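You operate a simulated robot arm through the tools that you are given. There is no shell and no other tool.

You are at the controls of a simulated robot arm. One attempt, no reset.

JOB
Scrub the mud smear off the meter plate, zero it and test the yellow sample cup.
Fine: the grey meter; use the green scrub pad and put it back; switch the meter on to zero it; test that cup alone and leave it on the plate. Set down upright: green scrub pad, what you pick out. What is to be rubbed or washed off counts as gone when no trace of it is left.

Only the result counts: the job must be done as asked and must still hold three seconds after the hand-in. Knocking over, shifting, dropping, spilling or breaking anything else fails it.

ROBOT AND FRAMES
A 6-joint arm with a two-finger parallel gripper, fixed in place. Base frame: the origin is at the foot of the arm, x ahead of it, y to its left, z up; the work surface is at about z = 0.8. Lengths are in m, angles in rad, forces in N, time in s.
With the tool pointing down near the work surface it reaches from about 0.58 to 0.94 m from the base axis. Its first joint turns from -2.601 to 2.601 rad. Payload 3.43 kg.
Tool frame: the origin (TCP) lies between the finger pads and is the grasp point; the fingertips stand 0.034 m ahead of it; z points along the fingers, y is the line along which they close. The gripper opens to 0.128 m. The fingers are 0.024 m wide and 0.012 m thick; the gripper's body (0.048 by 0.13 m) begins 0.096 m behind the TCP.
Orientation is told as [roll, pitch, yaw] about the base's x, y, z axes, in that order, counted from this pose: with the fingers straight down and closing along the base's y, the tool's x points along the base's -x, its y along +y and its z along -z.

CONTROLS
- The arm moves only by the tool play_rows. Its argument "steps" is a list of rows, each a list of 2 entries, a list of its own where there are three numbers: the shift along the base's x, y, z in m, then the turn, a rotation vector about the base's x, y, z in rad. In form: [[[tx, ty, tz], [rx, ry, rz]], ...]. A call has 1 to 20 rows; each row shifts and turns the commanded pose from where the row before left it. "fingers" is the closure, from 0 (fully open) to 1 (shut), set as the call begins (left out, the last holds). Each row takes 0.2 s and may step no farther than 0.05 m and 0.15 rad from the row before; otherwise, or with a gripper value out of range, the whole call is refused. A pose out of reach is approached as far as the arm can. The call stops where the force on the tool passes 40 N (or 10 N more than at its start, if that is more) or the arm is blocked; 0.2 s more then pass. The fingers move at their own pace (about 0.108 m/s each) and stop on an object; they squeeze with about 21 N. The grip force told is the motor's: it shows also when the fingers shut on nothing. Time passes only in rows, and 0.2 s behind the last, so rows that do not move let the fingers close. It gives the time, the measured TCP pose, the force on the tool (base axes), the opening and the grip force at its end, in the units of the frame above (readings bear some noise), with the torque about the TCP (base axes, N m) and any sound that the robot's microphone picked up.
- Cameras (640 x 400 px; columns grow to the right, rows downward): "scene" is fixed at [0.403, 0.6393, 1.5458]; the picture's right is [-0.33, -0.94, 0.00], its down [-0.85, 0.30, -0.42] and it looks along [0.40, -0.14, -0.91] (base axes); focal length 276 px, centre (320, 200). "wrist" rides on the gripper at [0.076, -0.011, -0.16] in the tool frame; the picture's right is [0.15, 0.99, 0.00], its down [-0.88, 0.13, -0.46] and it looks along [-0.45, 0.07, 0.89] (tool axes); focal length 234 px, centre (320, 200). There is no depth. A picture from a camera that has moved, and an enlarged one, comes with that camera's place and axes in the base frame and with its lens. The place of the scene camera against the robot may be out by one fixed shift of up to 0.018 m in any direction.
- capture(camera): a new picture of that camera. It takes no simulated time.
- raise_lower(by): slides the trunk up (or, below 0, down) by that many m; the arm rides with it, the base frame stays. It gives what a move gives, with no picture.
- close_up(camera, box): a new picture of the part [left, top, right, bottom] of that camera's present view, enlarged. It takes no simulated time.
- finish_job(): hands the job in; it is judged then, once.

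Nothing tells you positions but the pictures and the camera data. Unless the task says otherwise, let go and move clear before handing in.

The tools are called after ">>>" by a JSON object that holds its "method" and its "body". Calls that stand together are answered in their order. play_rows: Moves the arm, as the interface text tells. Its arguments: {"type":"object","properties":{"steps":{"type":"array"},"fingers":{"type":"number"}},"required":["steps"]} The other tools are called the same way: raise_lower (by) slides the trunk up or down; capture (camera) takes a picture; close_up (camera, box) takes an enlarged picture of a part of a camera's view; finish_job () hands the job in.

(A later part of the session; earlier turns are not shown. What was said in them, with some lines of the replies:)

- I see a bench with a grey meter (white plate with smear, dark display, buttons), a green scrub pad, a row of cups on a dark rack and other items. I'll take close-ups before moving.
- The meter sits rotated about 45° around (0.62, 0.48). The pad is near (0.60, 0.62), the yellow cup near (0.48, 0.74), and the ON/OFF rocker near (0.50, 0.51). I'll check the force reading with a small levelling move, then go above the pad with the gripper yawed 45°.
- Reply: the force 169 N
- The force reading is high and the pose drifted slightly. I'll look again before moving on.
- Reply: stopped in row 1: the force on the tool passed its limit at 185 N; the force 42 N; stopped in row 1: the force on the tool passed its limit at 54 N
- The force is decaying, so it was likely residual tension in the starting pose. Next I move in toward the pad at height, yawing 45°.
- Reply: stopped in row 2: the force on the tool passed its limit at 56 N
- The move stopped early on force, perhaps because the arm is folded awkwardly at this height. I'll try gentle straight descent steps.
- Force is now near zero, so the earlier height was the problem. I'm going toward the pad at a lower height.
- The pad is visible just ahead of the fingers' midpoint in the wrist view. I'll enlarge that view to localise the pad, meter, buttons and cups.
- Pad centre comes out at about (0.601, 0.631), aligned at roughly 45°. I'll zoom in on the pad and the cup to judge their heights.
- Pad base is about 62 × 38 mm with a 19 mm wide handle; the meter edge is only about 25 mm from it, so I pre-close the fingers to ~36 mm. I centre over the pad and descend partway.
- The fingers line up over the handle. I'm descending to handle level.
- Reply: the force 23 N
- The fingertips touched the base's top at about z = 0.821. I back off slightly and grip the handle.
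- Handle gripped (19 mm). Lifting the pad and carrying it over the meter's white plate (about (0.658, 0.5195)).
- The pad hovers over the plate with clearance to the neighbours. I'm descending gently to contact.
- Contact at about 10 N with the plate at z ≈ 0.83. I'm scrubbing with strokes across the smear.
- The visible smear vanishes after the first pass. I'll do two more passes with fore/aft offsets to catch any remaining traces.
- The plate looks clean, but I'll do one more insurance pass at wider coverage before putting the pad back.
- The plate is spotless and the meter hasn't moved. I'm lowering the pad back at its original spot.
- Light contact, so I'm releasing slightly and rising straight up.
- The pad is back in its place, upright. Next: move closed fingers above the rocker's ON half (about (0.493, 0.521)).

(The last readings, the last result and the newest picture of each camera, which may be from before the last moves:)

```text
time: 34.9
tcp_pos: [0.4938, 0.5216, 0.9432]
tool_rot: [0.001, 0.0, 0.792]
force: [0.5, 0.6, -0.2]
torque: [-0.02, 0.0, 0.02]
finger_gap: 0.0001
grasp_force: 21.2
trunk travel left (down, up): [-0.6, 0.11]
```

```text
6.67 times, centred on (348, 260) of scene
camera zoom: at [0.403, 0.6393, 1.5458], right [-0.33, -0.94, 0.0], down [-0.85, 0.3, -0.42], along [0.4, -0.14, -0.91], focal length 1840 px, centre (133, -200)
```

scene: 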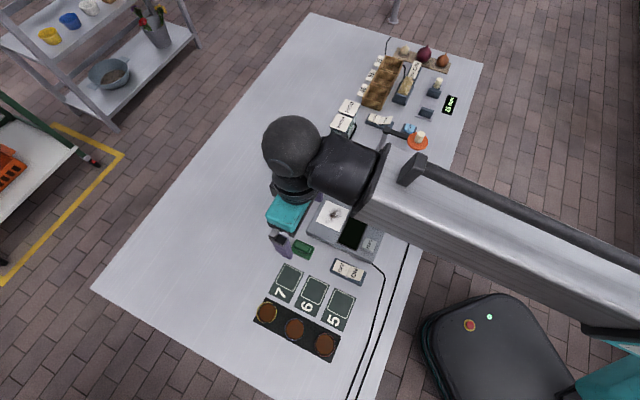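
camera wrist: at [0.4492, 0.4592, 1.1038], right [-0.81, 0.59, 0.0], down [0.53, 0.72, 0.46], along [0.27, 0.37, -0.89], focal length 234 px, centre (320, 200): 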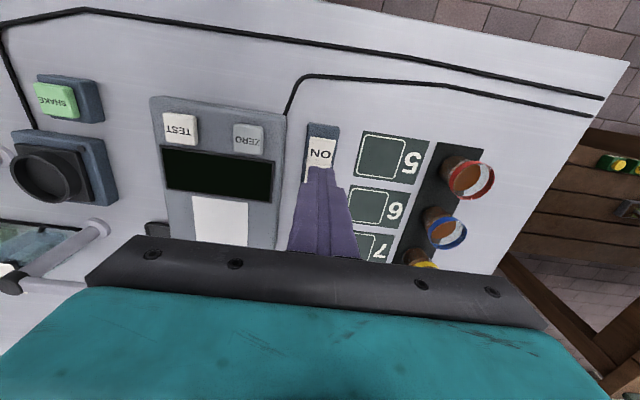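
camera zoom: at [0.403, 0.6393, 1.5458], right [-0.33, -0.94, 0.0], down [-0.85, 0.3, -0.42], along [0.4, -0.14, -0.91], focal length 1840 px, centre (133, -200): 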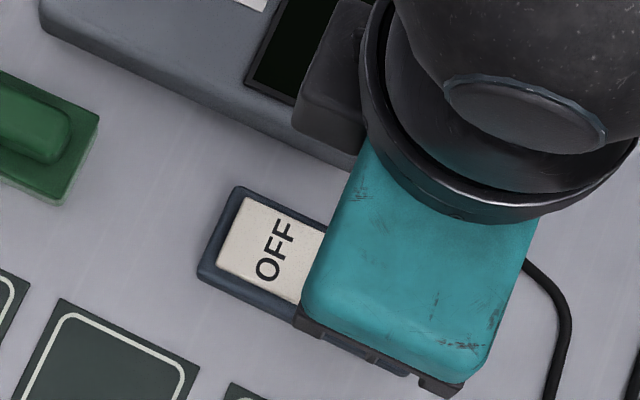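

ON half centre is about (0.494, 0.525), outer end about (0.486, 0.511). I shift slightly outward and descend to press.

>>> {"method": "play_rows", "body": {"steps": [[[-0.004, -0.004, -0.02], [0, 0, 0]], [[0, 0, -0.03], [0, 0, 0]], [[0, 0, -0.015], [0, 0, 0]], [[0, 0, 0], [0, 0, 0]]]}}

>>> {"method": "play_rows", "body": {"steps": [[[0, 0, -0.004], [0, 0, 0]], [[0, 0, 0], [0, 0, 0]]]}}

>>> {"method": "close_up", "body": {"camera": "wrist", "box": [220, 60, 420, 185]}}

```text
time: 35.9
tcp_pos: [0.4896, 0.5175, 0.8805]
tool_rot: [0.001, 0.001, 0.793]
force: [0.9, 0.4, -0.6]
torque: [-0.02, -0.02, -0.02]
finger_gap: 0.0
grasp_force: 20.7
trunk travel left (down, up): [-0.6, 0.11]
```

```text
time: 36.5
tcp_pos: [0.4899, 0.5174, 0.8769]
tool_rot: [0.002, 0.001, 0.792]
force: [-0.9, -0.5, 0.3]
torque: [0.0, 0.04, -0.01]
finger_gap: 0.0002
grasp_force: 21.2
trunk travel left (down, up): [-0.6, 0.11]
```

```text
3.20 times, centred on (320, 122) of wrist
camera zoom: at [0.4451, 0.4556, 1.0369], right [-0.81, 0.59, 0.0], down [0.53, 0.72, 0.46], along [0.27, 0.37, -0.89], focal length 749 px, centre (320, 448)
```

zoom: 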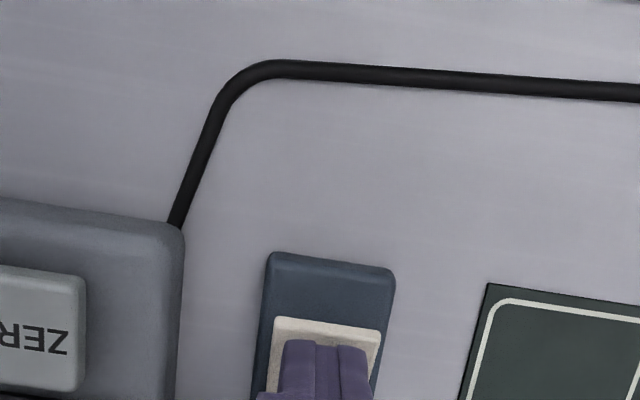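

Fingertips are right over the ON half. I'm pressing in small steps.

>>> {"method": "play_rows", "body": {"steps": [[[0, 0, -0.004], [0, 0, 0]], [[0, 0, -0.002], [0, 0, 0]], [[0, 0, -0.002], [0, 0, 0]], [[0, 0, 0], [0, 0, 0]]]}}

>>> {"method": "play_rows", "body": {"steps": [[[0, 0, -0.002], [0, 0, 0]], [[0, 0, -0.002], [0, 0, 0]], [[0, 0, 0], [0, 0, 0]]]}}

>>> {"method": "capture", "body": {"camera": "scene"}}

```text
time: 37.5
tcp_pos: [0.489, 0.5169, 0.8683]
tool_rot: [0.001, 0.0, 0.793]
force: [-0.2, 0.1, 0.0]
torque: [-0.01, 0.02, 0.02]
finger_gap: 0.0
grasp_force: 21.2
trunk travel left (down, up): [-0.6, 0.11]
```

```text
time: 38.3
tcp_pos: [0.4898, 0.5167, 0.865]
tool_rot: [-0.002, 0.001, 0.792]
force: [0.1, -0.7, -0.3]
torque: [0.01, 0.02, 0.05]
finger_gap: 0.0002
grasp_force: 20.8
trunk travel left (down, up): [-0.6, 0.11]
```

```text
taken
```

scene: 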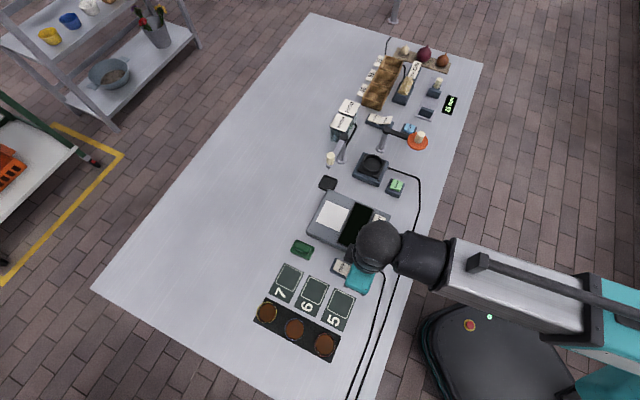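

>>> {"method": "play_rows", "body": {"steps": [[[0, 0, -0.002], [0, 0, 0]], [[0, 0, -0.002], [0, 0, 0]], [[0, 0, 0], [0, 0, 0]]]}}

>>> {"method": "play_rows", "body": {"steps": [[[0, 0, -0.002], [0, 0, 0]], [[0, 0, -0.002], [0, 0, 0]], [[0, 0, 0], [0, 0, 0]]]}}

>>> {"method": "close_up", "body": {"camera": "wrist", "box": [220, 60, 420, 185]}}

```text
time: 39.1
tcp_pos: [0.4901, 0.5177, 0.8609]
tool_rot: [0.001, 0.0, 0.791]
force: [-0.6, 0.3, 0.2]
torque: [0.01, 0.02, 0.0]
finger_gap: 0.0001
grasp_force: 21.3
trunk travel left (down, up): [-0.6, 0.11]
```

```text
time: 39.9
tcp_pos: [0.4887, 0.5182, 0.8569]
tool_rot: [-0.002, 0.001, 0.793]
force: [-0.1, -0.5, -0.2]
torque: [-0.03, -0.01, 0.0]
finger_gap: 0.0
grasp_force: 21.2
trunk travel left (down, up): [-0.6, 0.11]
```

```text
3.20 times, centred on (320, 122) of wrist
camera zoom: at [0.445, 0.4555, 1.0169], right [-0.81, 0.59, 0.0], down [0.53, 0.72, 0.46], along [0.27, 0.37, -0.89], focal length 749 px, centre (320, 448)
```

zoom: 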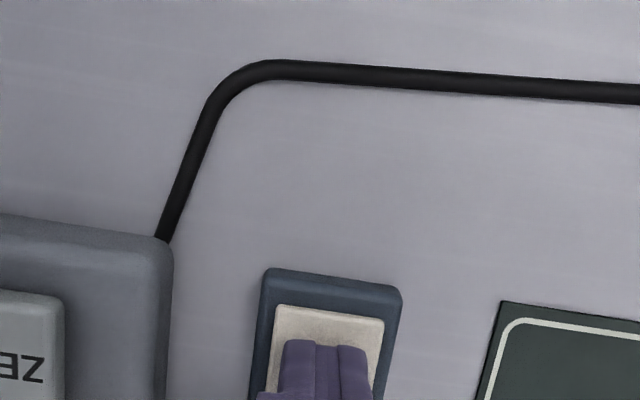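

>>> {"method": "play_rows", "body": {"steps": [[[0, 0, -0.002], [0, 0, 0]], [[0, 0, -0.001], [0, 0, 0]], [[0, 0, 0], [0, 0, 0]]]}}

>>> {"method": "play_rows", "body": {"steps": [[[0, 0, -0.001], [0, 0, 0]], [[0, 0, -0.001], [0, 0, 0]], [[0, 0, 0], [0, 0, 0]]]}}

>>> {"method": "close_up", "body": {"camera": "scene", "box": [300, 180, 400, 290]}}

```text
time: 40.7
tcp_pos: [0.489, 0.5172, 0.8556]
tool_rot: [0.001, -0.003, 0.794]
force: [2.0, 0.2, 12.6]
torque: [0.14, -0.15, 0.02]
finger_gap: 0.0
grasp_force: 20.6
trunk travel left (down, up): [-0.6, 0.11]
```

```text
time: 41.5
tcp_pos: [0.4885, 0.5167, 0.8546]
tool_rot: [0.0, -0.006, 0.792]
force: [7.9, 8.0, 35.3]
torque: [0.49, -0.56, 0.04]
finger_gap: 0.0
grasp_force: 20.6
trunk travel left (down, up): [-0.6, 0.11]
```

```text
3.64 times, centred on (350, 235) of scene
camera zoom: at [0.403, 0.6393, 1.5458], right [-0.33, -0.94, 0.0], down [-0.85, 0.3, -0.42], along [0.4, -0.14, -0.91], focal length 1004 px, centre (211, 73)
```

zoom: 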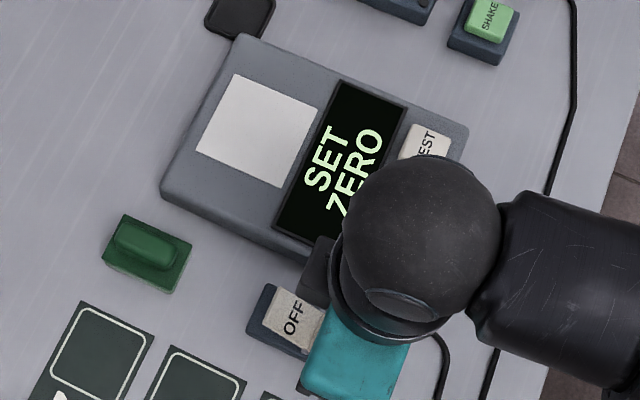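

The display now reads "SET ZERO". I lift and move over the ZERO button (about (0.545, 0.4595)).

>>> {"method": "play_rows", "body": {"steps": [[[0, 0, 0.02], [0, 0, 0]], [[0, 0, 0.04], [0, 0, 0]], [[0, 0, 0.03], [0, 0, 0]], [[0.028, -0.029, 0], [0, 0, 0]], [[0.028, -0.028, 0], [0, 0, 0]], [[0, 0, 0], [0, 0, 0]]]}}

>>> {"method": "capture", "body": {"camera": "wrist"}}

>>> {"method": "capture", "body": {"camera": "scene"}}

```text
time: 42.9
tcp_pos: [0.5443, 0.4601, 0.9419]
tool_rot: [0.001, 0.0, 0.793]
force: [-0.3, 0.0, -0.2]
torque: [0.02, -0.02, -0.04]
finger_gap: 0.0
grasp_force: 21.2
trunk travel left (down, up): [-0.6, 0.11]
```

```text
taken
camera wrist: at [0.5009, 0.3986, 1.1028], right [-0.81, 0.59, 0.0], down [0.52, 0.72, 0.46], along [0.27, 0.37, -0.89], focal length 234 px, centre (320, 200)
```

wrist: 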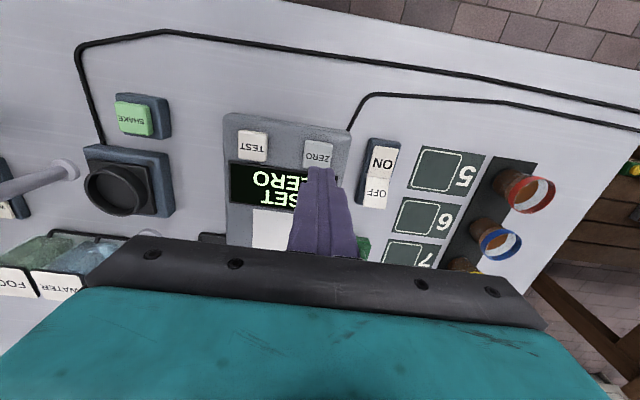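

```text
taken
```

scene: 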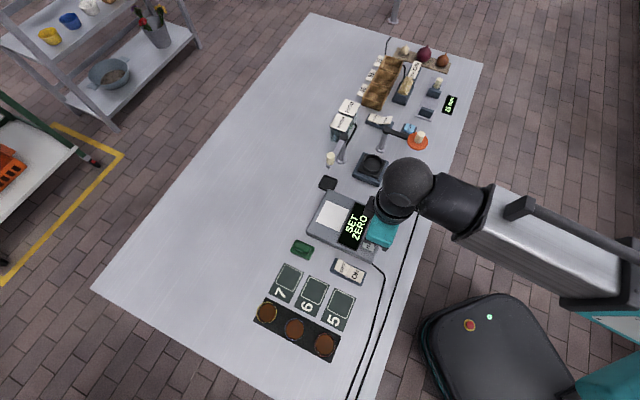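

The ZERO button is directly beneath. Descending and pressing in small steps.

>>> {"method": "play_rows", "body": {"steps": [[[0.0005, -0.001, -0.03], [0, 0, 0]], [[0, 0, -0.022], [0, 0, 0]], [[0, 0, -0.004], [0, 0, 0]], [[0, 0, 0], [0, 0, 0]]]}}

>>> {"method": "play_rows", "body": {"steps": [[[0, 0, -0.002], [0, 0, 0]], [[0, 0, -0.002], [0, 0, 0]], [[0, 0, 0], [0, 0, 0]]]}}

>>> {"method": "close_up", "body": {"camera": "scene", "box": [300, 180, 400, 260]}}

```text
time: 43.9
tcp_pos: [0.5457, 0.4593, 0.8862]
tool_rot: [0.0, -0.001, 0.791]
force: [0.9, 0.9, 0.2]
torque: [0.0, 0.01, 0.02]
finger_gap: 0.0
grasp_force: 21.3
trunk travel left (down, up): [-0.6, 0.11]
```

```text
time: 44.7
tcp_pos: [0.5452, 0.4592, 0.8819]
tool_rot: [-0.001, 0.0, 0.794]
force: [-0.2, 0.2, -1.1]
torque: [0.0, -0.01, 0.0]
finger_gap: 0.0
grasp_force: 20.6
trunk travel left (down, up): [-0.6, 0.11]
```

```text
5.00 times, centred on (350, 220) of scene
camera zoom: at [0.403, 0.6393, 1.5458], right [-0.33, -0.94, 0.0], down [-0.85, 0.3, -0.42], along [0.4, -0.14, -0.91], focal length 1380 px, centre (170, 100)
```

zoom: 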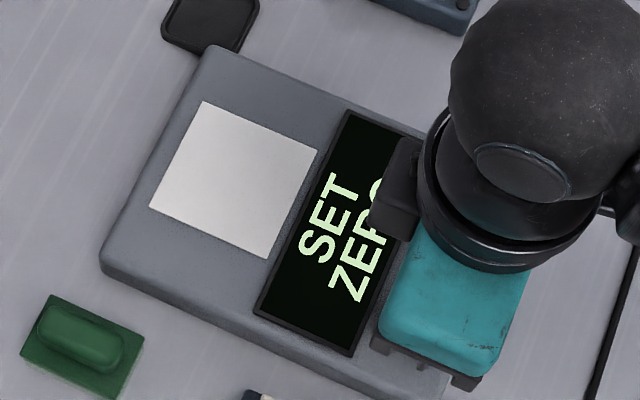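

>>> {"method": "play_rows", "body": {"steps": [[[0, 0, -0.002], [0, 0, 0]], [[0, 0, -0.002], [0, 0, 0]], [[0, 0, 0], [0, 0, 0]]]}}

>>> {"method": "play_rows", "body": {"steps": [[[0, 0, -0.001], [0, 0, 0]], [[0, 0, -0.001], [0, 0, 0]], [[0, 0, 0], [0, 0, 0]]]}}

>>> {"method": "close_up", "body": {"camera": "scene", "box": [300, 180, 400, 260]}}

```text
time: 45.5
tcp_pos: [0.5452, 0.4593, 0.8767]
tool_rot: [0.001, -0.001, 0.791]
force: [-0.3, 0.3, -0.6]
torque: [-0.02, 0.0, -0.02]
finger_gap: 0.0
grasp_force: 21.5
trunk travel left (down, up): [-0.6, 0.11]
```

```text
time: 46.3
tcp_pos: [0.5445, 0.4604, 0.8754]
tool_rot: [-0.001, -0.001, 0.792]
force: [-0.2, -1.0, 0.3]
torque: [0.01, 0.0, 0.05]
finger_gap: 0.0
grasp_force: 20.7
trunk travel left (down, up): [-0.6, 0.11]
```

```text
5.00 times, centred on (350, 220) of scene
camera zoom: at [0.403, 0.6393, 1.5458], right [-0.33, -0.94, 0.0], down [-0.85, 0.3, -0.42], along [0.4, -0.14, -0.91], focal length 1380 px, centre (170, 100)
```

zoom: 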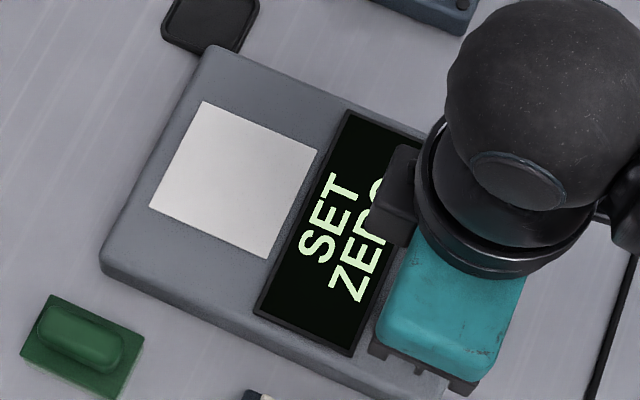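

>>> {"method": "play_rows", "body": {"steps": [[[0, 0, -0.002], [0, 0, 0]], [[0, 0, -0.001], [0, 0, 0]], [[0, 0, 0], [0, 0, 0]]]}}

>>> {"method": "play_rows", "body": {"steps": [[[0, 0, -0.001], [0, 0, 0]], [[0, 0, -0.001], [0, 0, 0]], [[0, 0, 0], [0, 0, 0]]]}}

>>> {"method": "close_up", "body": {"camera": "scene", "box": [300, 180, 400, 260]}}

>>> {"method": "close_up", "body": {"camera": "wrist", "box": [220, 60, 420, 185]}}

```text
time: 47.1
tcp_pos: [0.5456, 0.4579, 0.8734]
tool_rot: [0.001, -0.001, 0.793]
force: [0.8, 0.0, 2.2]
torque: [-0.04, 0.01, -0.01]
finger_gap: 0.0
grasp_force: 21.0
trunk travel left (down, up): [-0.6, 0.11]
heard: click
```

```text
time: 47.9
tcp_pos: [0.5451, 0.4591, 0.8704]
tool_rot: [-0.001, 0.001, 0.791]
force: [0.6, 1.0, 2.4]
torque: [0.0, 0.04, -0.01]
finger_gap: 0.0
grasp_force: 20.7
trunk travel left (down, up): [-0.6, 0.11]
```

```text
5.00 times, centred on (350, 220) of scene
camera zoom: at [0.403, 0.6393, 1.5458], right [-0.33, -0.94, 0.0], down [-0.85, 0.3, -0.42], along [0.4, -0.14, -0.91], focal length 1380 px, centre (170, 100)
```

zoom: 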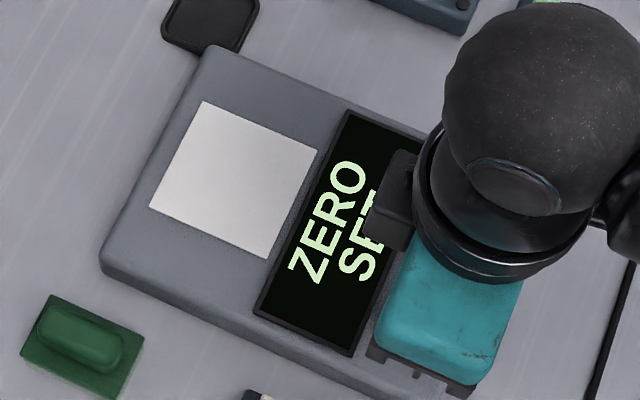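

```text
3.20 times, centred on (320, 122) of wrist
camera zoom: at [0.5011, 0.3972, 1.0308], right [-0.81, 0.59, 0.0], down [0.53, 0.72, 0.46], along [0.27, 0.37, -0.89], focal length 749 px, centre (320, 448)
```

zoom: 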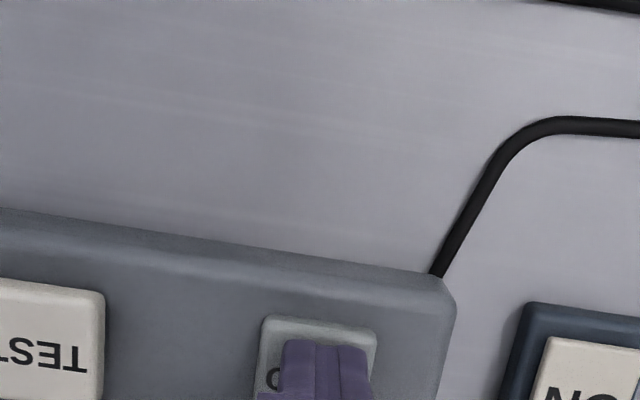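

"ZERO SET" shows and a click was heard. Now I lift and travel above the yellow cup with the fingers open.

>>> {"method": "play_rows", "body": {"steps": [[[0, 0, 0.03], [0, 0, 0]], [[0, 0, 0.04], [0, 0, 0]], [[0, 0, 0.04], [0, 0, 0]], [[-0.005, 0.02, 0.01], [0, 0, 0]], [[-0.009, 0.038, 0.01], [0, 0, 0]], [[-0.009, 0.038, 0.01], [0, 0, 0]], [[-0.009, 0.038, 0], [0, 0, 0]], [[-0.009, 0.038, 0], [0, 0, 0]], [[-0.009, 0.038, 0], [0, 0, 0]], [[-0.009, 0.038, 0], [0, 0, 0]], [[-0.007, 0.036, 0], [0, 0, 0]], [[0, 0, 0], [0, 0, 0]]], "fingers": 0}}

>>> {"method": "capture", "body": {"camera": "wrist"}}

>>> {"method": "capture", "body": {"camera": "scene"}}

```text
time: 50.5
tcp_pos: [0.4794, 0.7453, 1.0117]
tool_rot: [-0.001, 0.0, 0.792]
force: [1.0, -0.4, 0.5]
torque: [0.0, -0.01, -0.02]
finger_gap: 0.1281
grasp_force: 0.0
trunk travel left (down, up): [-0.6, 0.11]
```

```text
taken
camera wrist: at [0.4349, 0.6835, 1.1723], right [-0.81, 0.59, 0.0], down [0.53, 0.72, 0.46], along [0.27, 0.37, -0.89], focal length 234 px, centre (320, 200)
```

wrist: 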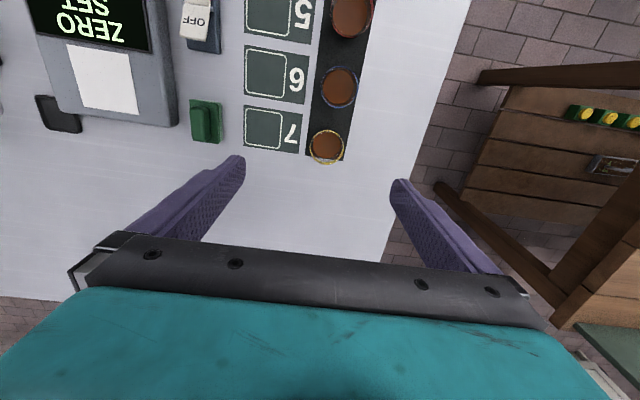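

```text
taken
```

scene: 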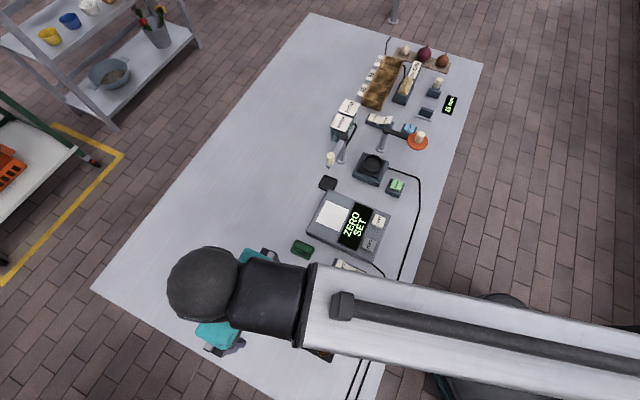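

>>> {"method": "close_up", "body": {"camera": "wrist", "box": [280, 60, 376, 180]}}

>>> {"method": "close_up", "body": {"camera": "wrist", "box": [300, 120, 356, 170]}}

```text
3.33 times, centred on (328, 120) of wrist
camera zoom: at [0.4349, 0.6835, 1.1723], right [-0.81, 0.59, 0.0], down [0.53, 0.72, 0.46], along [0.27, 0.37, -0.89], focal length 781 px, centre (293, 467)
```

zoom: 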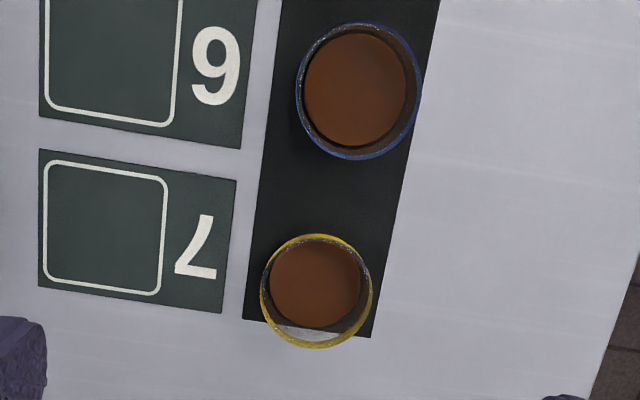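

```text
8.00 times, centred on (328, 145) of wrist
camera zoom: at [0.4349, 0.6835, 1.1723], right [-0.81, 0.59, 0.0], down [0.53, 0.72, 0.46], along [0.27, 0.37, -0.89], focal length 1873 px, centre (256, 640)
```

zoom: 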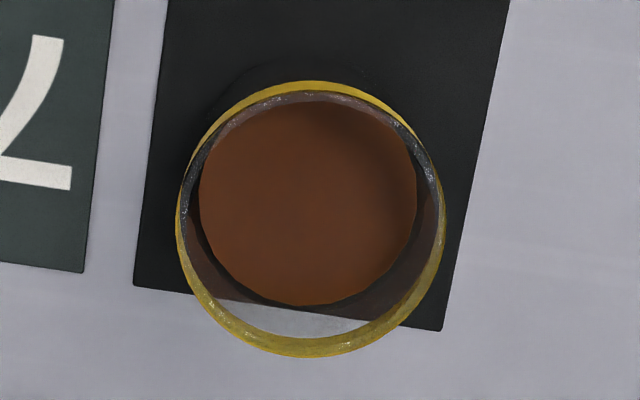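

From several views, the yellow cup's rim is about 47 mm wide at z ≈ 0.846, centred at (0.4755, 0.758). I centre over it and descend partway to verify.

>>> {"method": "play_rows", "body": {"steps": [[[-0.0045, 0.0127, 0], [0, 0, 0]], [[0, 0, -0.03], [0, 0, 0]], [[0, 0, -0.03], [0, 0, 0]], [[0, 0, -0.02], [0, 0, 0]], [[0, 0, 0], [0, 0, 0]]], "fingers": 0.2}}

>>> {"method": "capture", "body": {"camera": "wrist"}}

>>> {"method": "close_up", "body": {"camera": "scene", "box": [200, 240, 360, 370]}}

```text
time: 51.7
tcp_pos: [0.4751, 0.7554, 0.9314]
tool_rot: [0.0, 0.0, 0.793]
force: [-0.3, 0.1, 0.6]
torque: [-0.01, 0.02, 0.0]
finger_gap: 0.1025
grasp_force: 0.1
trunk travel left (down, up): [-0.6, 0.11]
```

```text
taken
camera wrist: at [0.4315, 0.6934, 1.0914], right [-0.81, 0.59, 0.0], down [0.53, 0.72, 0.46], along [0.27, 0.37, -0.89], focal length 234 px, centre (320, 200)
```

wrist: 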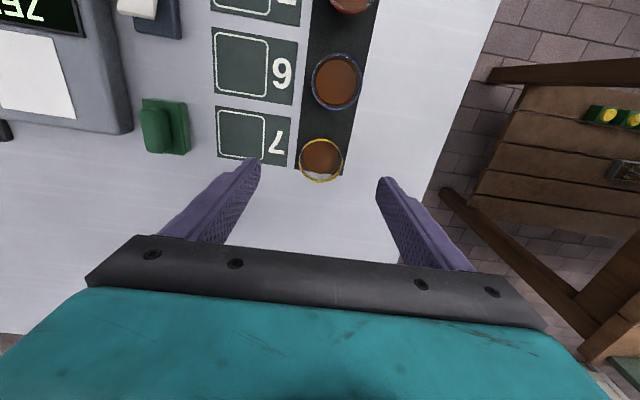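

```text
3.08 times, centred on (280, 305) of scene
camera zoom: at [0.403, 0.6393, 1.5458], right [-0.33, -0.94, 0.0], down [-0.85, 0.3, -0.42], along [0.4, -0.14, -0.91], focal length 849 px, centre (443, -123)
```

zoom: 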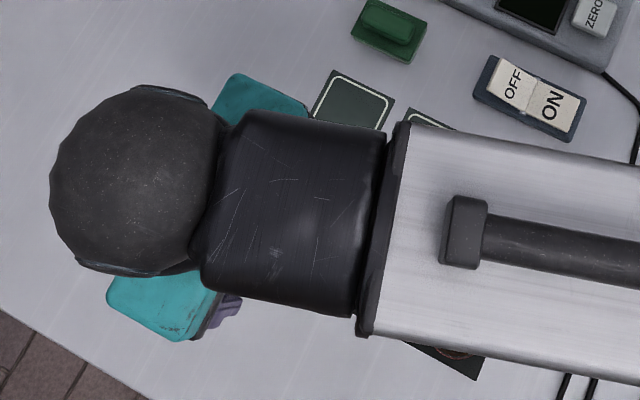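

Alignment is good. I'm descending to grasp depth with the tips just above the tray.

>>> {"method": "play_rows", "body": {"steps": [[[-0.001, 0.0015, -0.03], [0, 0, 0]], [[0, 0, -0.03], [0, 0, 0]], [[0, 0, -0.018], [0, 0, 0]], [[0, 0, -0.008], [0, 0, 0]], [[0, 0, 0], [0, 0, 0]]]}}

>>> {"method": "close_up", "body": {"camera": "wrist", "box": [200, 60, 440, 210]}}

```text
time: 52.9
tcp_pos: [0.4736, 0.7569, 0.8453]
tool_rot: [-0.001, 0.001, 0.793]
force: [0.6, 0.2, -0.8]
torque: [0.04, 0.01, 0.01]
finger_gap: 0.1022
grasp_force: 0.0
trunk travel left (down, up): [-0.6, 0.11]
```

```text
2.67 times, centred on (320, 135) of wrist
camera zoom: at [0.4294, 0.6954, 1.0053], right [-0.81, 0.59, 0.0], down [0.53, 0.72, 0.46], along [0.27, 0.37, -0.89], focal length 624 px, centre (320, 373)
```

zoom: 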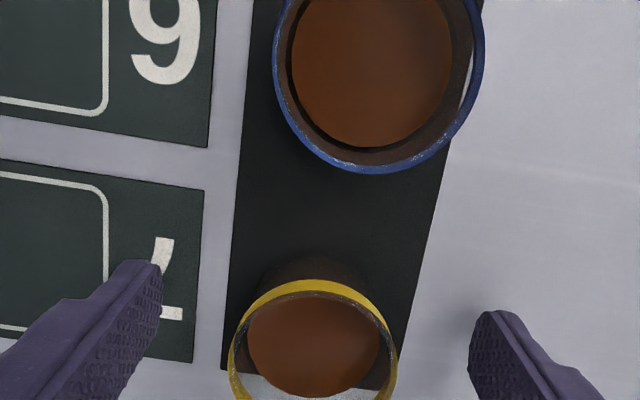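

The cup sits centred between the fingers. Closing now.

>>> {"method": "play_rows", "body": {"steps": [[[0, 0, 0], [0, 0, 0]], [[0, 0, 0], [0, 0, 0]], [[0, 0, 0], [0, 0, 0]], [[0, 0, 0], [0, 0, 0]]], "fingers": 1}}

>>> {"method": "close_up", "body": {"camera": "wrist", "box": [200, 60, 440, 210]}}

```text
time: 53.9
tcp_pos: [0.4739, 0.7577, 0.8466]
tool_rot: [0.0, 0.001, 0.792]
force: [0.7, -0.3, 1.8]
torque: [0.05, -0.02, -0.01]
finger_gap: 0.0448
grasp_force: 21.4
trunk travel left (down, up): [-0.6, 0.11]
```

```text
2.67 times, centred on (320, 135) of wrist
camera zoom: at [0.4294, 0.6953, 1.0058], right [-0.81, 0.59, 0.0], down [0.53, 0.72, 0.46], along [0.27, 0.37, -0.89], focal length 624 px, centre (320, 373)
```

zoom: 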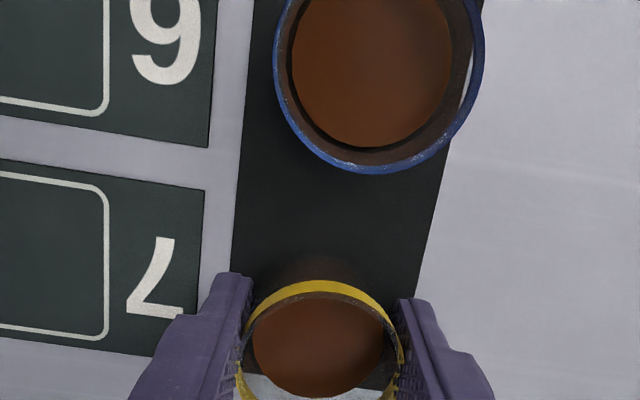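

Cup gripped at 45 mm. Lifting slowly and straight up.

>>> {"method": "play_rows", "body": {"steps": [[[0, 0, 0.008], [0, 0, 0]], [[0, 0, 0.016], [0, 0, 0]], [[0, 0, 0.022], [0, 0, 0]], [[0, 0, 0.022], [0, 0, 0]], [[0, 0, 0.022], [0, 0, 0]], [[0, 0, 0.01], [0, 0, 0]], [[0, 0, 0], [0, 0, 0]]]}}

>>> {"method": "capture", "body": {"camera": "wrist"}}

```text
time: 55.5
tcp_pos: [0.472, 0.7588, 0.9453]
tool_rot: [0.001, 0.001, 0.792]
force: [-0.6, -0.5, -0.1]
torque: [0.0, -0.01, 0.0]
finger_gap: 0.045
grasp_force: 21.0
trunk travel left (down, up): [-0.6, 0.11]
```

```text
taken
camera wrist: at [0.4293, 0.696, 1.105], right [-0.81, 0.59, 0.0], down [0.53, 0.72, 0.46], along [0.27, 0.37, -0.89], focal length 234 px, centre (320, 200)
```

wrist: 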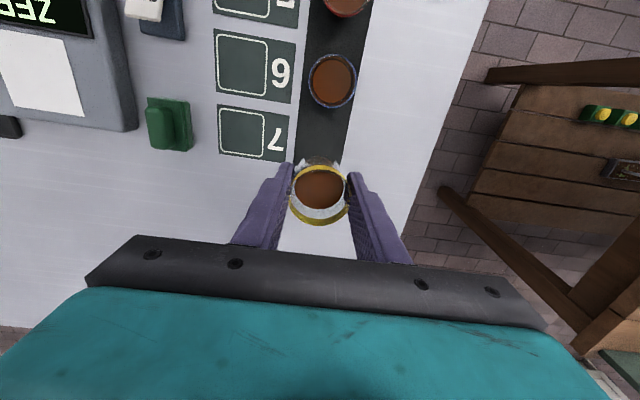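

The cup is held upright and centred in the grip. Carrying it gently over the plate.

>>> {"method": "play_rows", "body": {"steps": [[[0.006, -0.008, 0], [0, 0, 0]], [[0.011, -0.014, 0], [0, 0, 0]], [[0.0155, -0.02, 0], [0, 0, 0]], [[0.0155, -0.02, 0], [0, 0, 0]], [[0.0155, -0.02, 0], [0, 0, 0]], [[0.0155, -0.02, 0], [0, 0, 0]], [[0.0155, -0.02, 0], [0, 0, 0]], [[0.0155, -0.02, 0], [0, 0, 0]], [[0.0155, -0.02, 0], [0, 0, 0]], [[0.0155, -0.02, 0], [0, 0, 0]], [[0.0155, -0.02, 0], [0, 0, 0]], [[0.0125, -0.016, 0], [0, 0, 0]], [[0.01, -0.013, 0], [0, 0, 0]], [[0.006, -0.0077, 0], [0, 0, 0]], [[0, 0, 0], [0, 0, 0]]]}}

>>> {"method": "capture", "body": {"camera": "wrist"}}

>>> {"method": "close_up", "body": {"camera": "scene", "box": [270, 160, 398, 260]}}

```text
time: 58.7
tcp_pos: [0.6578, 0.5188, 0.9439]
tool_rot: [0.001, -0.002, 0.792]
force: [0.2, -0.3, -0.6]
torque: [-0.02, -0.02, -0.01]
finger_gap: 0.0452
grasp_force: 20.8
trunk travel left (down, up): [-0.6, 0.11]
```

```text
taken
camera wrist: at [0.6141, 0.4572, 1.1045], right [-0.81, 0.59, 0.0], down [0.53, 0.72, 0.46], along [0.27, 0.37, -0.89], focal length 234 px, centre (320, 200)
```

wrist: 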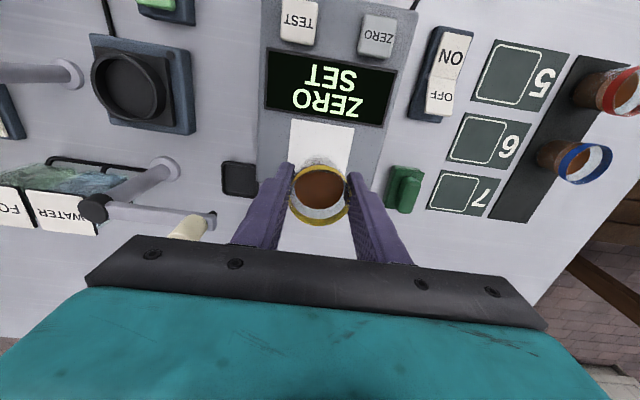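

```text
4.00 times, centred on (334, 210) of scene
camera zoom: at [0.403, 0.6393, 1.5458], right [-0.33, -0.94, 0.0], down [-0.85, 0.3, -0.42], along [0.4, -0.14, -0.91], focal length 1104 px, centre (264, 160)
```

zoom: 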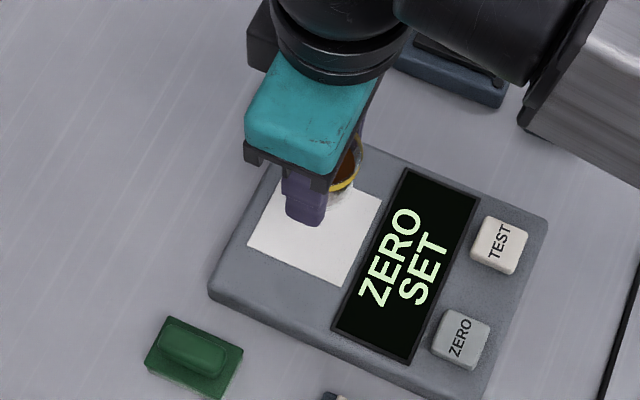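

The cup is over the plate centre. Lowering gently to contact.

>>> {"method": "play_rows", "body": {"steps": [[[0, 0, -0.015], [0, 0, 0]], [[0, 0, -0.02], [0, 0, 0]], [[0, 0, -0.018], [0, 0, 0]], [[0, 0, -0.009], [0, 0, 0]], [[0, 0, 0], [0, 0, 0]]]}}

>>> {"method": "play_rows", "body": {"steps": [[[0, 0, -0.002], [0, 0, 0]], [[0, 0, -0.002], [0, 0, 0]], [[0, 0, 0], [0, 0, 0]]]}}

>>> {"method": "close_up", "body": {"camera": "wrist", "box": [200, 60, 440, 220]}}

```text
time: 59.9
tcp_pos: [0.6591, 0.5179, 0.8825]
tool_rot: [0.0, 0.0, 0.792]
force: [-0.7, -0.3, 0.7]
torque: [0.03, 0.02, 0.01]
finger_gap: 0.0448
grasp_force: 21.5
trunk travel left (down, up): [-0.6, 0.11]
```

```text
time: 60.7
tcp_pos: [0.6601, 0.5184, 0.8788]
tool_rot: [0.0, 0.001, 0.792]
force: [-0.1, 0.1, -0.5]
torque: [0.03, 0.01, -0.02]
finger_gap: 0.0448
grasp_force: 21.4
trunk travel left (down, up): [-0.6, 0.11]
```

```text
2.50 times, centred on (320, 140) of wrist
camera zoom: at [0.6151, 0.4569, 1.0384], right [-0.81, 0.59, 0.0], down [0.53, 0.72, 0.46], along [0.27, 0.37, -0.89], focal length 585 px, centre (320, 350)
```

zoom: 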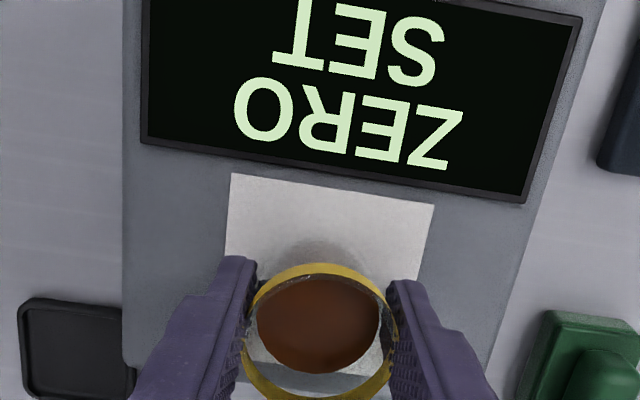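

>>> {"method": "play_rows", "body": {"steps": [[[0, 0, -0.002], [0, 0, 0]], [[0, 0, -0.001], [0, 0, 0]], [[0, 0, 0], [0, 0, 0]]]}}

>>> {"method": "play_rows", "body": {"steps": [[[0, 0, -0.001], [0, 0, 0]], [[0, 0, -0.0005], [0, 0, 0]], [[0, 0, 0], [0, 0, 0]]]}}

```text
time: 61.5
tcp_pos: [0.6602, 0.518, 0.8753]
tool_rot: [0.0, 0.001, 0.793]
force: [0.5, -0.5, -0.6]
torque: [0.02, -0.01, -0.01]
finger_gap: 0.045
grasp_force: 21.1
trunk travel left (down, up): [-0.6, 0.11]
```

```text
time: 62.3
tcp_pos: [0.6594, 0.518, 0.8761]
tool_rot: [-0.001, -0.001, 0.793]
force: [1.2, 0.8, 5.7]
torque: [0.12, 0.03, -0.03]
finger_gap: 0.0446
grasp_force: 21.3
trunk travel left (down, up): [-0.6, 0.11]
```

Contact made with the plate. Releasing and rising straight up.

>>> {"method": "play_rows", "body": {"steps": [[[0, 0, 0], [0, 0, 0]], [[0, 0, 0], [0, 0, 0]], [[0, 0, 0.01], [0, 0, 0]], [[0, 0, 0.02], [0, 0, 0]], [[0, 0, 0.03], [0, 0, 0]], [[0, 0, 0.03], [0, 0, 0]], [[0, 0, 0], [0, 0, 0]]], "fingers": 0.4}}

>>> {"method": "capture", "body": {"camera": "wrist"}}

>>> {"method": "close_up", "body": {"camera": "scene", "box": [270, 160, 398, 260]}}

```text
time: 63.9
tcp_pos: [0.6604, 0.5178, 0.9633]
tool_rot: [0.0, -0.001, 0.792]
force: [0.4, -0.1, -0.5]
torque: [0.01, 0.01, -0.01]
finger_gap: 0.0766
grasp_force: 0.0
trunk travel left (down, up): [-0.6, 0.11]
```

```text
taken
camera wrist: at [0.615, 0.4562, 1.1237], right [-0.81, 0.59, 0.0], down [0.53, 0.72, 0.46], along [0.27, 0.37, -0.89], focal length 234 px, centre (320, 200)
```

wrist: 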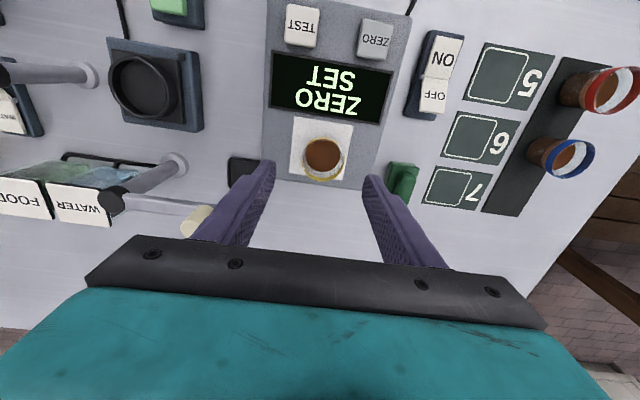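

```text
4.00 times, centred on (334, 210) of scene
camera zoom: at [0.403, 0.6393, 1.5458], right [-0.33, -0.94, 0.0], down [-0.85, 0.3, -0.42], along [0.4, -0.14, -0.91], focal length 1104 px, centre (264, 160)
```

zoom: 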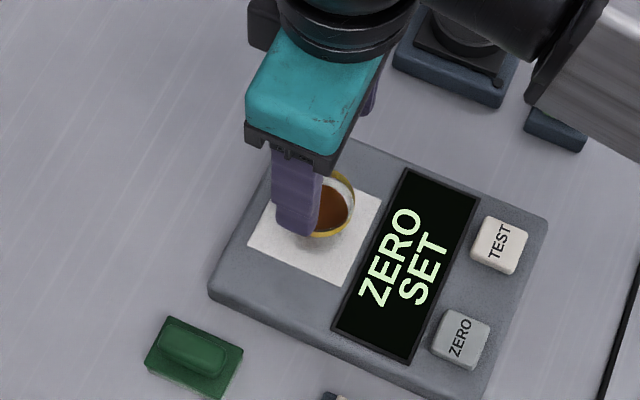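

The cup stands upright on the clean plate. Next, with fingers closed, I go over the TEST button (about (0.598, 0.4085)).

>>> {"method": "play_rows", "body": {"steps": [[[0, 0, 0.01], [0, 0, 0]], [[-0.0155, -0.0273, 0], [0, 0, 0]], [[-0.0155, -0.0273, 0], [0, 0, 0]], [[-0.0155, -0.0273, 0], [0, 0, 0]], [[-0.0155, -0.0273, 0], [0, 0, 0]], [[0, 0, -0.03], [0, 0, 0]], [[0, 0, 0], [0, 0, 0]]], "fingers": 1}}

>>> {"method": "capture", "body": {"camera": "wrist"}}

>>> {"method": "close_up", "body": {"camera": "scene", "box": [270, 160, 398, 260]}}

```text
time: 65.5
tcp_pos: [0.5992, 0.4104, 0.9446]
tool_rot: [0.002, -0.001, 0.792]
force: [-0.2, 0.5, 0.3]
torque: [0.01, -0.02, -0.01]
finger_gap: 0.0001
grasp_force: 21.2
trunk travel left (down, up): [-0.6, 0.11]
```

```text
taken
camera wrist: at [0.5552, 0.3485, 1.1042], right [-0.81, 0.59, 0.0], down [0.53, 0.72, 0.46], along [0.27, 0.37, -0.89], focal length 234 px, centre (320, 200)
```

wrist: 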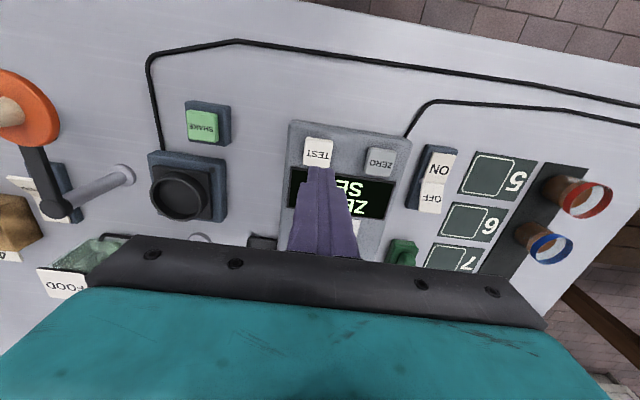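

```text
4.00 times, centred on (334, 210) of scene
camera zoom: at [0.403, 0.6393, 1.5458], right [-0.33, -0.94, 0.0], down [-0.85, 0.3, -0.42], along [0.4, -0.14, -0.91], focal length 1104 px, centre (264, 160)
```

zoom: 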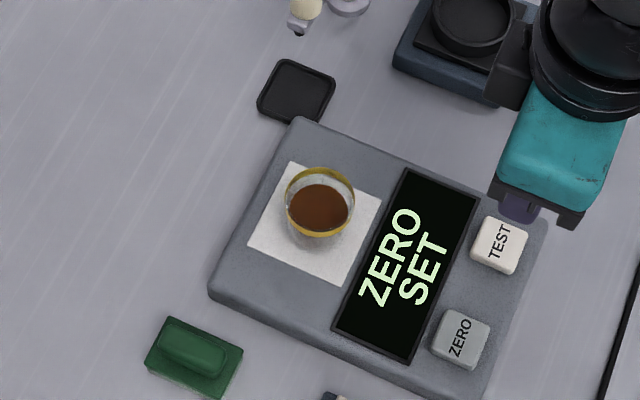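

The TEST button is aligned just as ZERO was. Descending to press.

>>> {"method": "play_rows", "body": {"steps": [[[0, -0.001, -0.03], [0, 0, 0]], [[0, 0, -0.026], [0, 0, 0]], [[0, 0, -0.008], [0, 0, 0]], [[0, 0, 0], [0, 0, 0]]]}}

>>> {"method": "play_rows", "body": {"steps": [[[0, 0, -0.003], [0, 0, 0]], [[0, 0, -0.002], [0, 0, 0]], [[0, 0, -0.001], [0, 0, 0]], [[0, 0, 0], [0, 0, 0]]]}}

>>> {"method": "close_up", "body": {"camera": "scene", "box": [270, 160, 398, 260]}}

```text
time: 66.5
tcp_pos: [0.599, 0.4085, 0.881]
tool_rot: [0.0, 0.001, 0.794]
force: [0.9, -0.5, -0.1]
torque: [0.03, -0.04, 0.0]
finger_gap: 0.0
grasp_force: 21.1
trunk travel left (down, up): [-0.6, 0.11]
```

```text
time: 67.5
tcp_pos: [0.5968, 0.4092, 0.875]
tool_rot: [0.0, 0.0, 0.792]
force: [0.3, 0.5, 1.0]
torque: [0.0, -0.08, -0.01]
finger_gap: 0.0
grasp_force: 20.8
trunk travel left (down, up): [-0.6, 0.11]
```

```text
4.00 times, centred on (334, 210) of scene
camera zoom: at [0.403, 0.6393, 1.5458], right [-0.33, -0.94, 0.0], down [-0.85, 0.3, -0.42], along [0.4, -0.14, -0.91], focal length 1104 px, centre (264, 160)
```

zoom: 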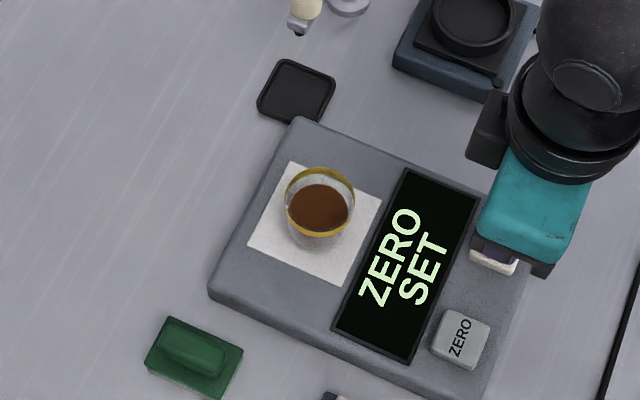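

>>> {"method": "play_rows", "body": {"steps": [[[0, 0, -0.001], [0, 0, 0]], [[0, 0, -0.001], [0, 0, 0]], [[0, 0, 0], [0, 0, 0]]]}}

>>> {"method": "close_up", "body": {"camera": "scene", "box": [270, 160, 398, 260]}}

```text
time: 68.3
tcp_pos: [0.5961, 0.4095, 0.872]
tool_rot: [0.0, 0.002, 0.794]
force: [-1.4, 0.1, 2.4]
torque: [0.01, 0.02, 0.01]
finger_gap: 0.0
grasp_force: 21.4
trunk travel left (down, up): [-0.6, 0.11]
heard: click
```

```text
4.00 times, centred on (334, 210) of scene
camera zoom: at [0.403, 0.6393, 1.5458], right [-0.33, -0.94, 0.0], down [-0.85, 0.3, -0.42], along [0.4, -0.14, -0.91], focal length 1104 px, centre (264, 160)
```

zoom: 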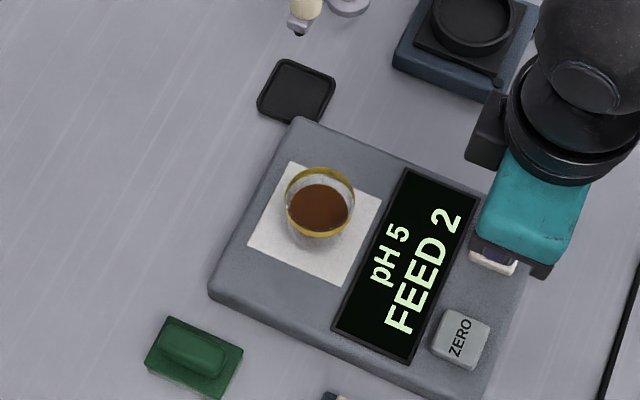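

The meter reads "pH 5 / FEED 2", so the test is done. I'm lifting straight up and clear, then checking everything.

>>> {"method": "play_rows", "body": {"steps": [[[0, 0, 0.02], [0, 0, 0]], [[0, 0, 0.04], [0, 0, 0]], [[0, 0, 0.04], [0, 0, 0]], [[0, 0, 0.04], [0, 0, 0]], [[-0.02, -0.02, 0], [0, 0, 0]], [[0, 0, 0], [0, 0, 0]]], "fingers": 1}}

>>> {"method": "capture", "body": {"camera": "scene"}}

>>> {"method": "close_up", "body": {"camera": "scene", "box": [240, 170, 400, 370]}}

>>> {"method": "capture", "body": {"camera": "wrist"}}

```text
time: 69.7
tcp_pos: [0.5755, 0.3886, 1.0141]
tool_rot: [-0.001, -0.001, 0.793]
force: [0.7, -0.3, -0.3]
torque: [-0.01, -0.02, 0.01]
finger_gap: 0.0
grasp_force: 21.3
trunk travel left (down, up): [-0.6, 0.11]
```

```text
taken
```

scene: 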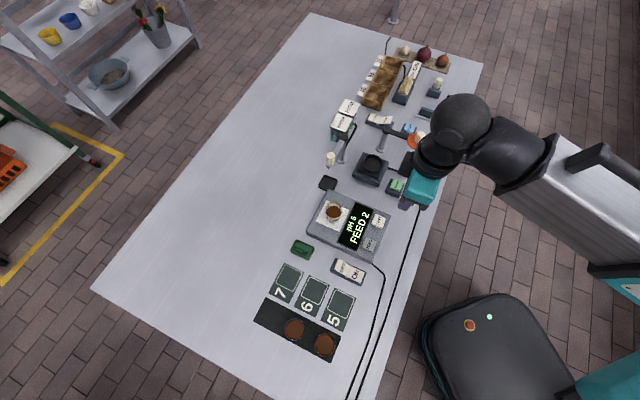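

```text
2.00 times, centred on (320, 270) of scene
camera zoom: at [0.403, 0.6393, 1.5458], right [-0.33, -0.94, 0.0], down [-0.85, 0.3, -0.42], along [0.4, -0.14, -0.91], focal length 552 px, centre (320, 60)
```

zoom: 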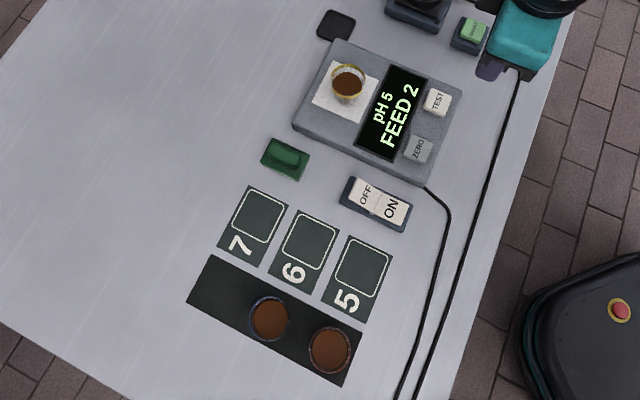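

```text
taken
camera wrist: at [0.5318, 0.327, 1.1731], right [-0.81, 0.59, 0.0], down [0.53, 0.72, 0.46], along [0.27, 0.37, -0.89], focal length 234 px, centre (320, 200)
```

wrist: 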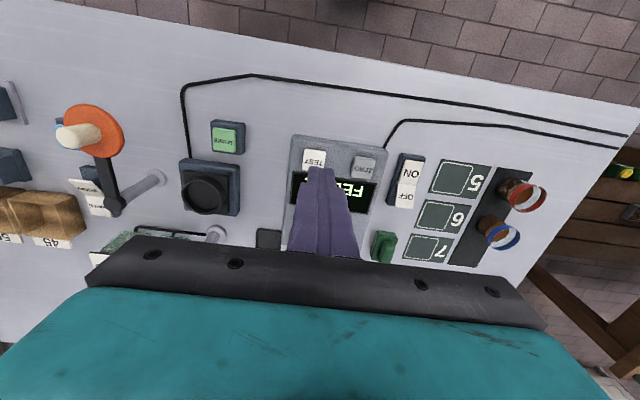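

The plate is clean, the pad is back in place, and the meter is on and zeroed. The yellow cup stands alone on the plate with its result showing, the other items look unmoved, and the arm is clear. I'm handing in.

>>> {"method": "finish_job", "body": {}}

```text
The job is handed in.
```

I finished the job and handed it in. The yellow cup tested at **pH 5, FEED 2**.

- **Plate:** I scrubbed the mud smear off with the green pad. No trace showed in enlarged pictures afterwards.
- **Pad:** It is back where it was, upright.
- **Meter:** I switched it on and pressed ZERO with the plate clean and empty. The display read "ZERO SET".
- **Cup:** It stood alone and upright on the plate for the test, and I left it there.

Nothing else looked moved or spilled in the last pictures before I handed in. The arm was clear of everything by then. I left the meter switched on.
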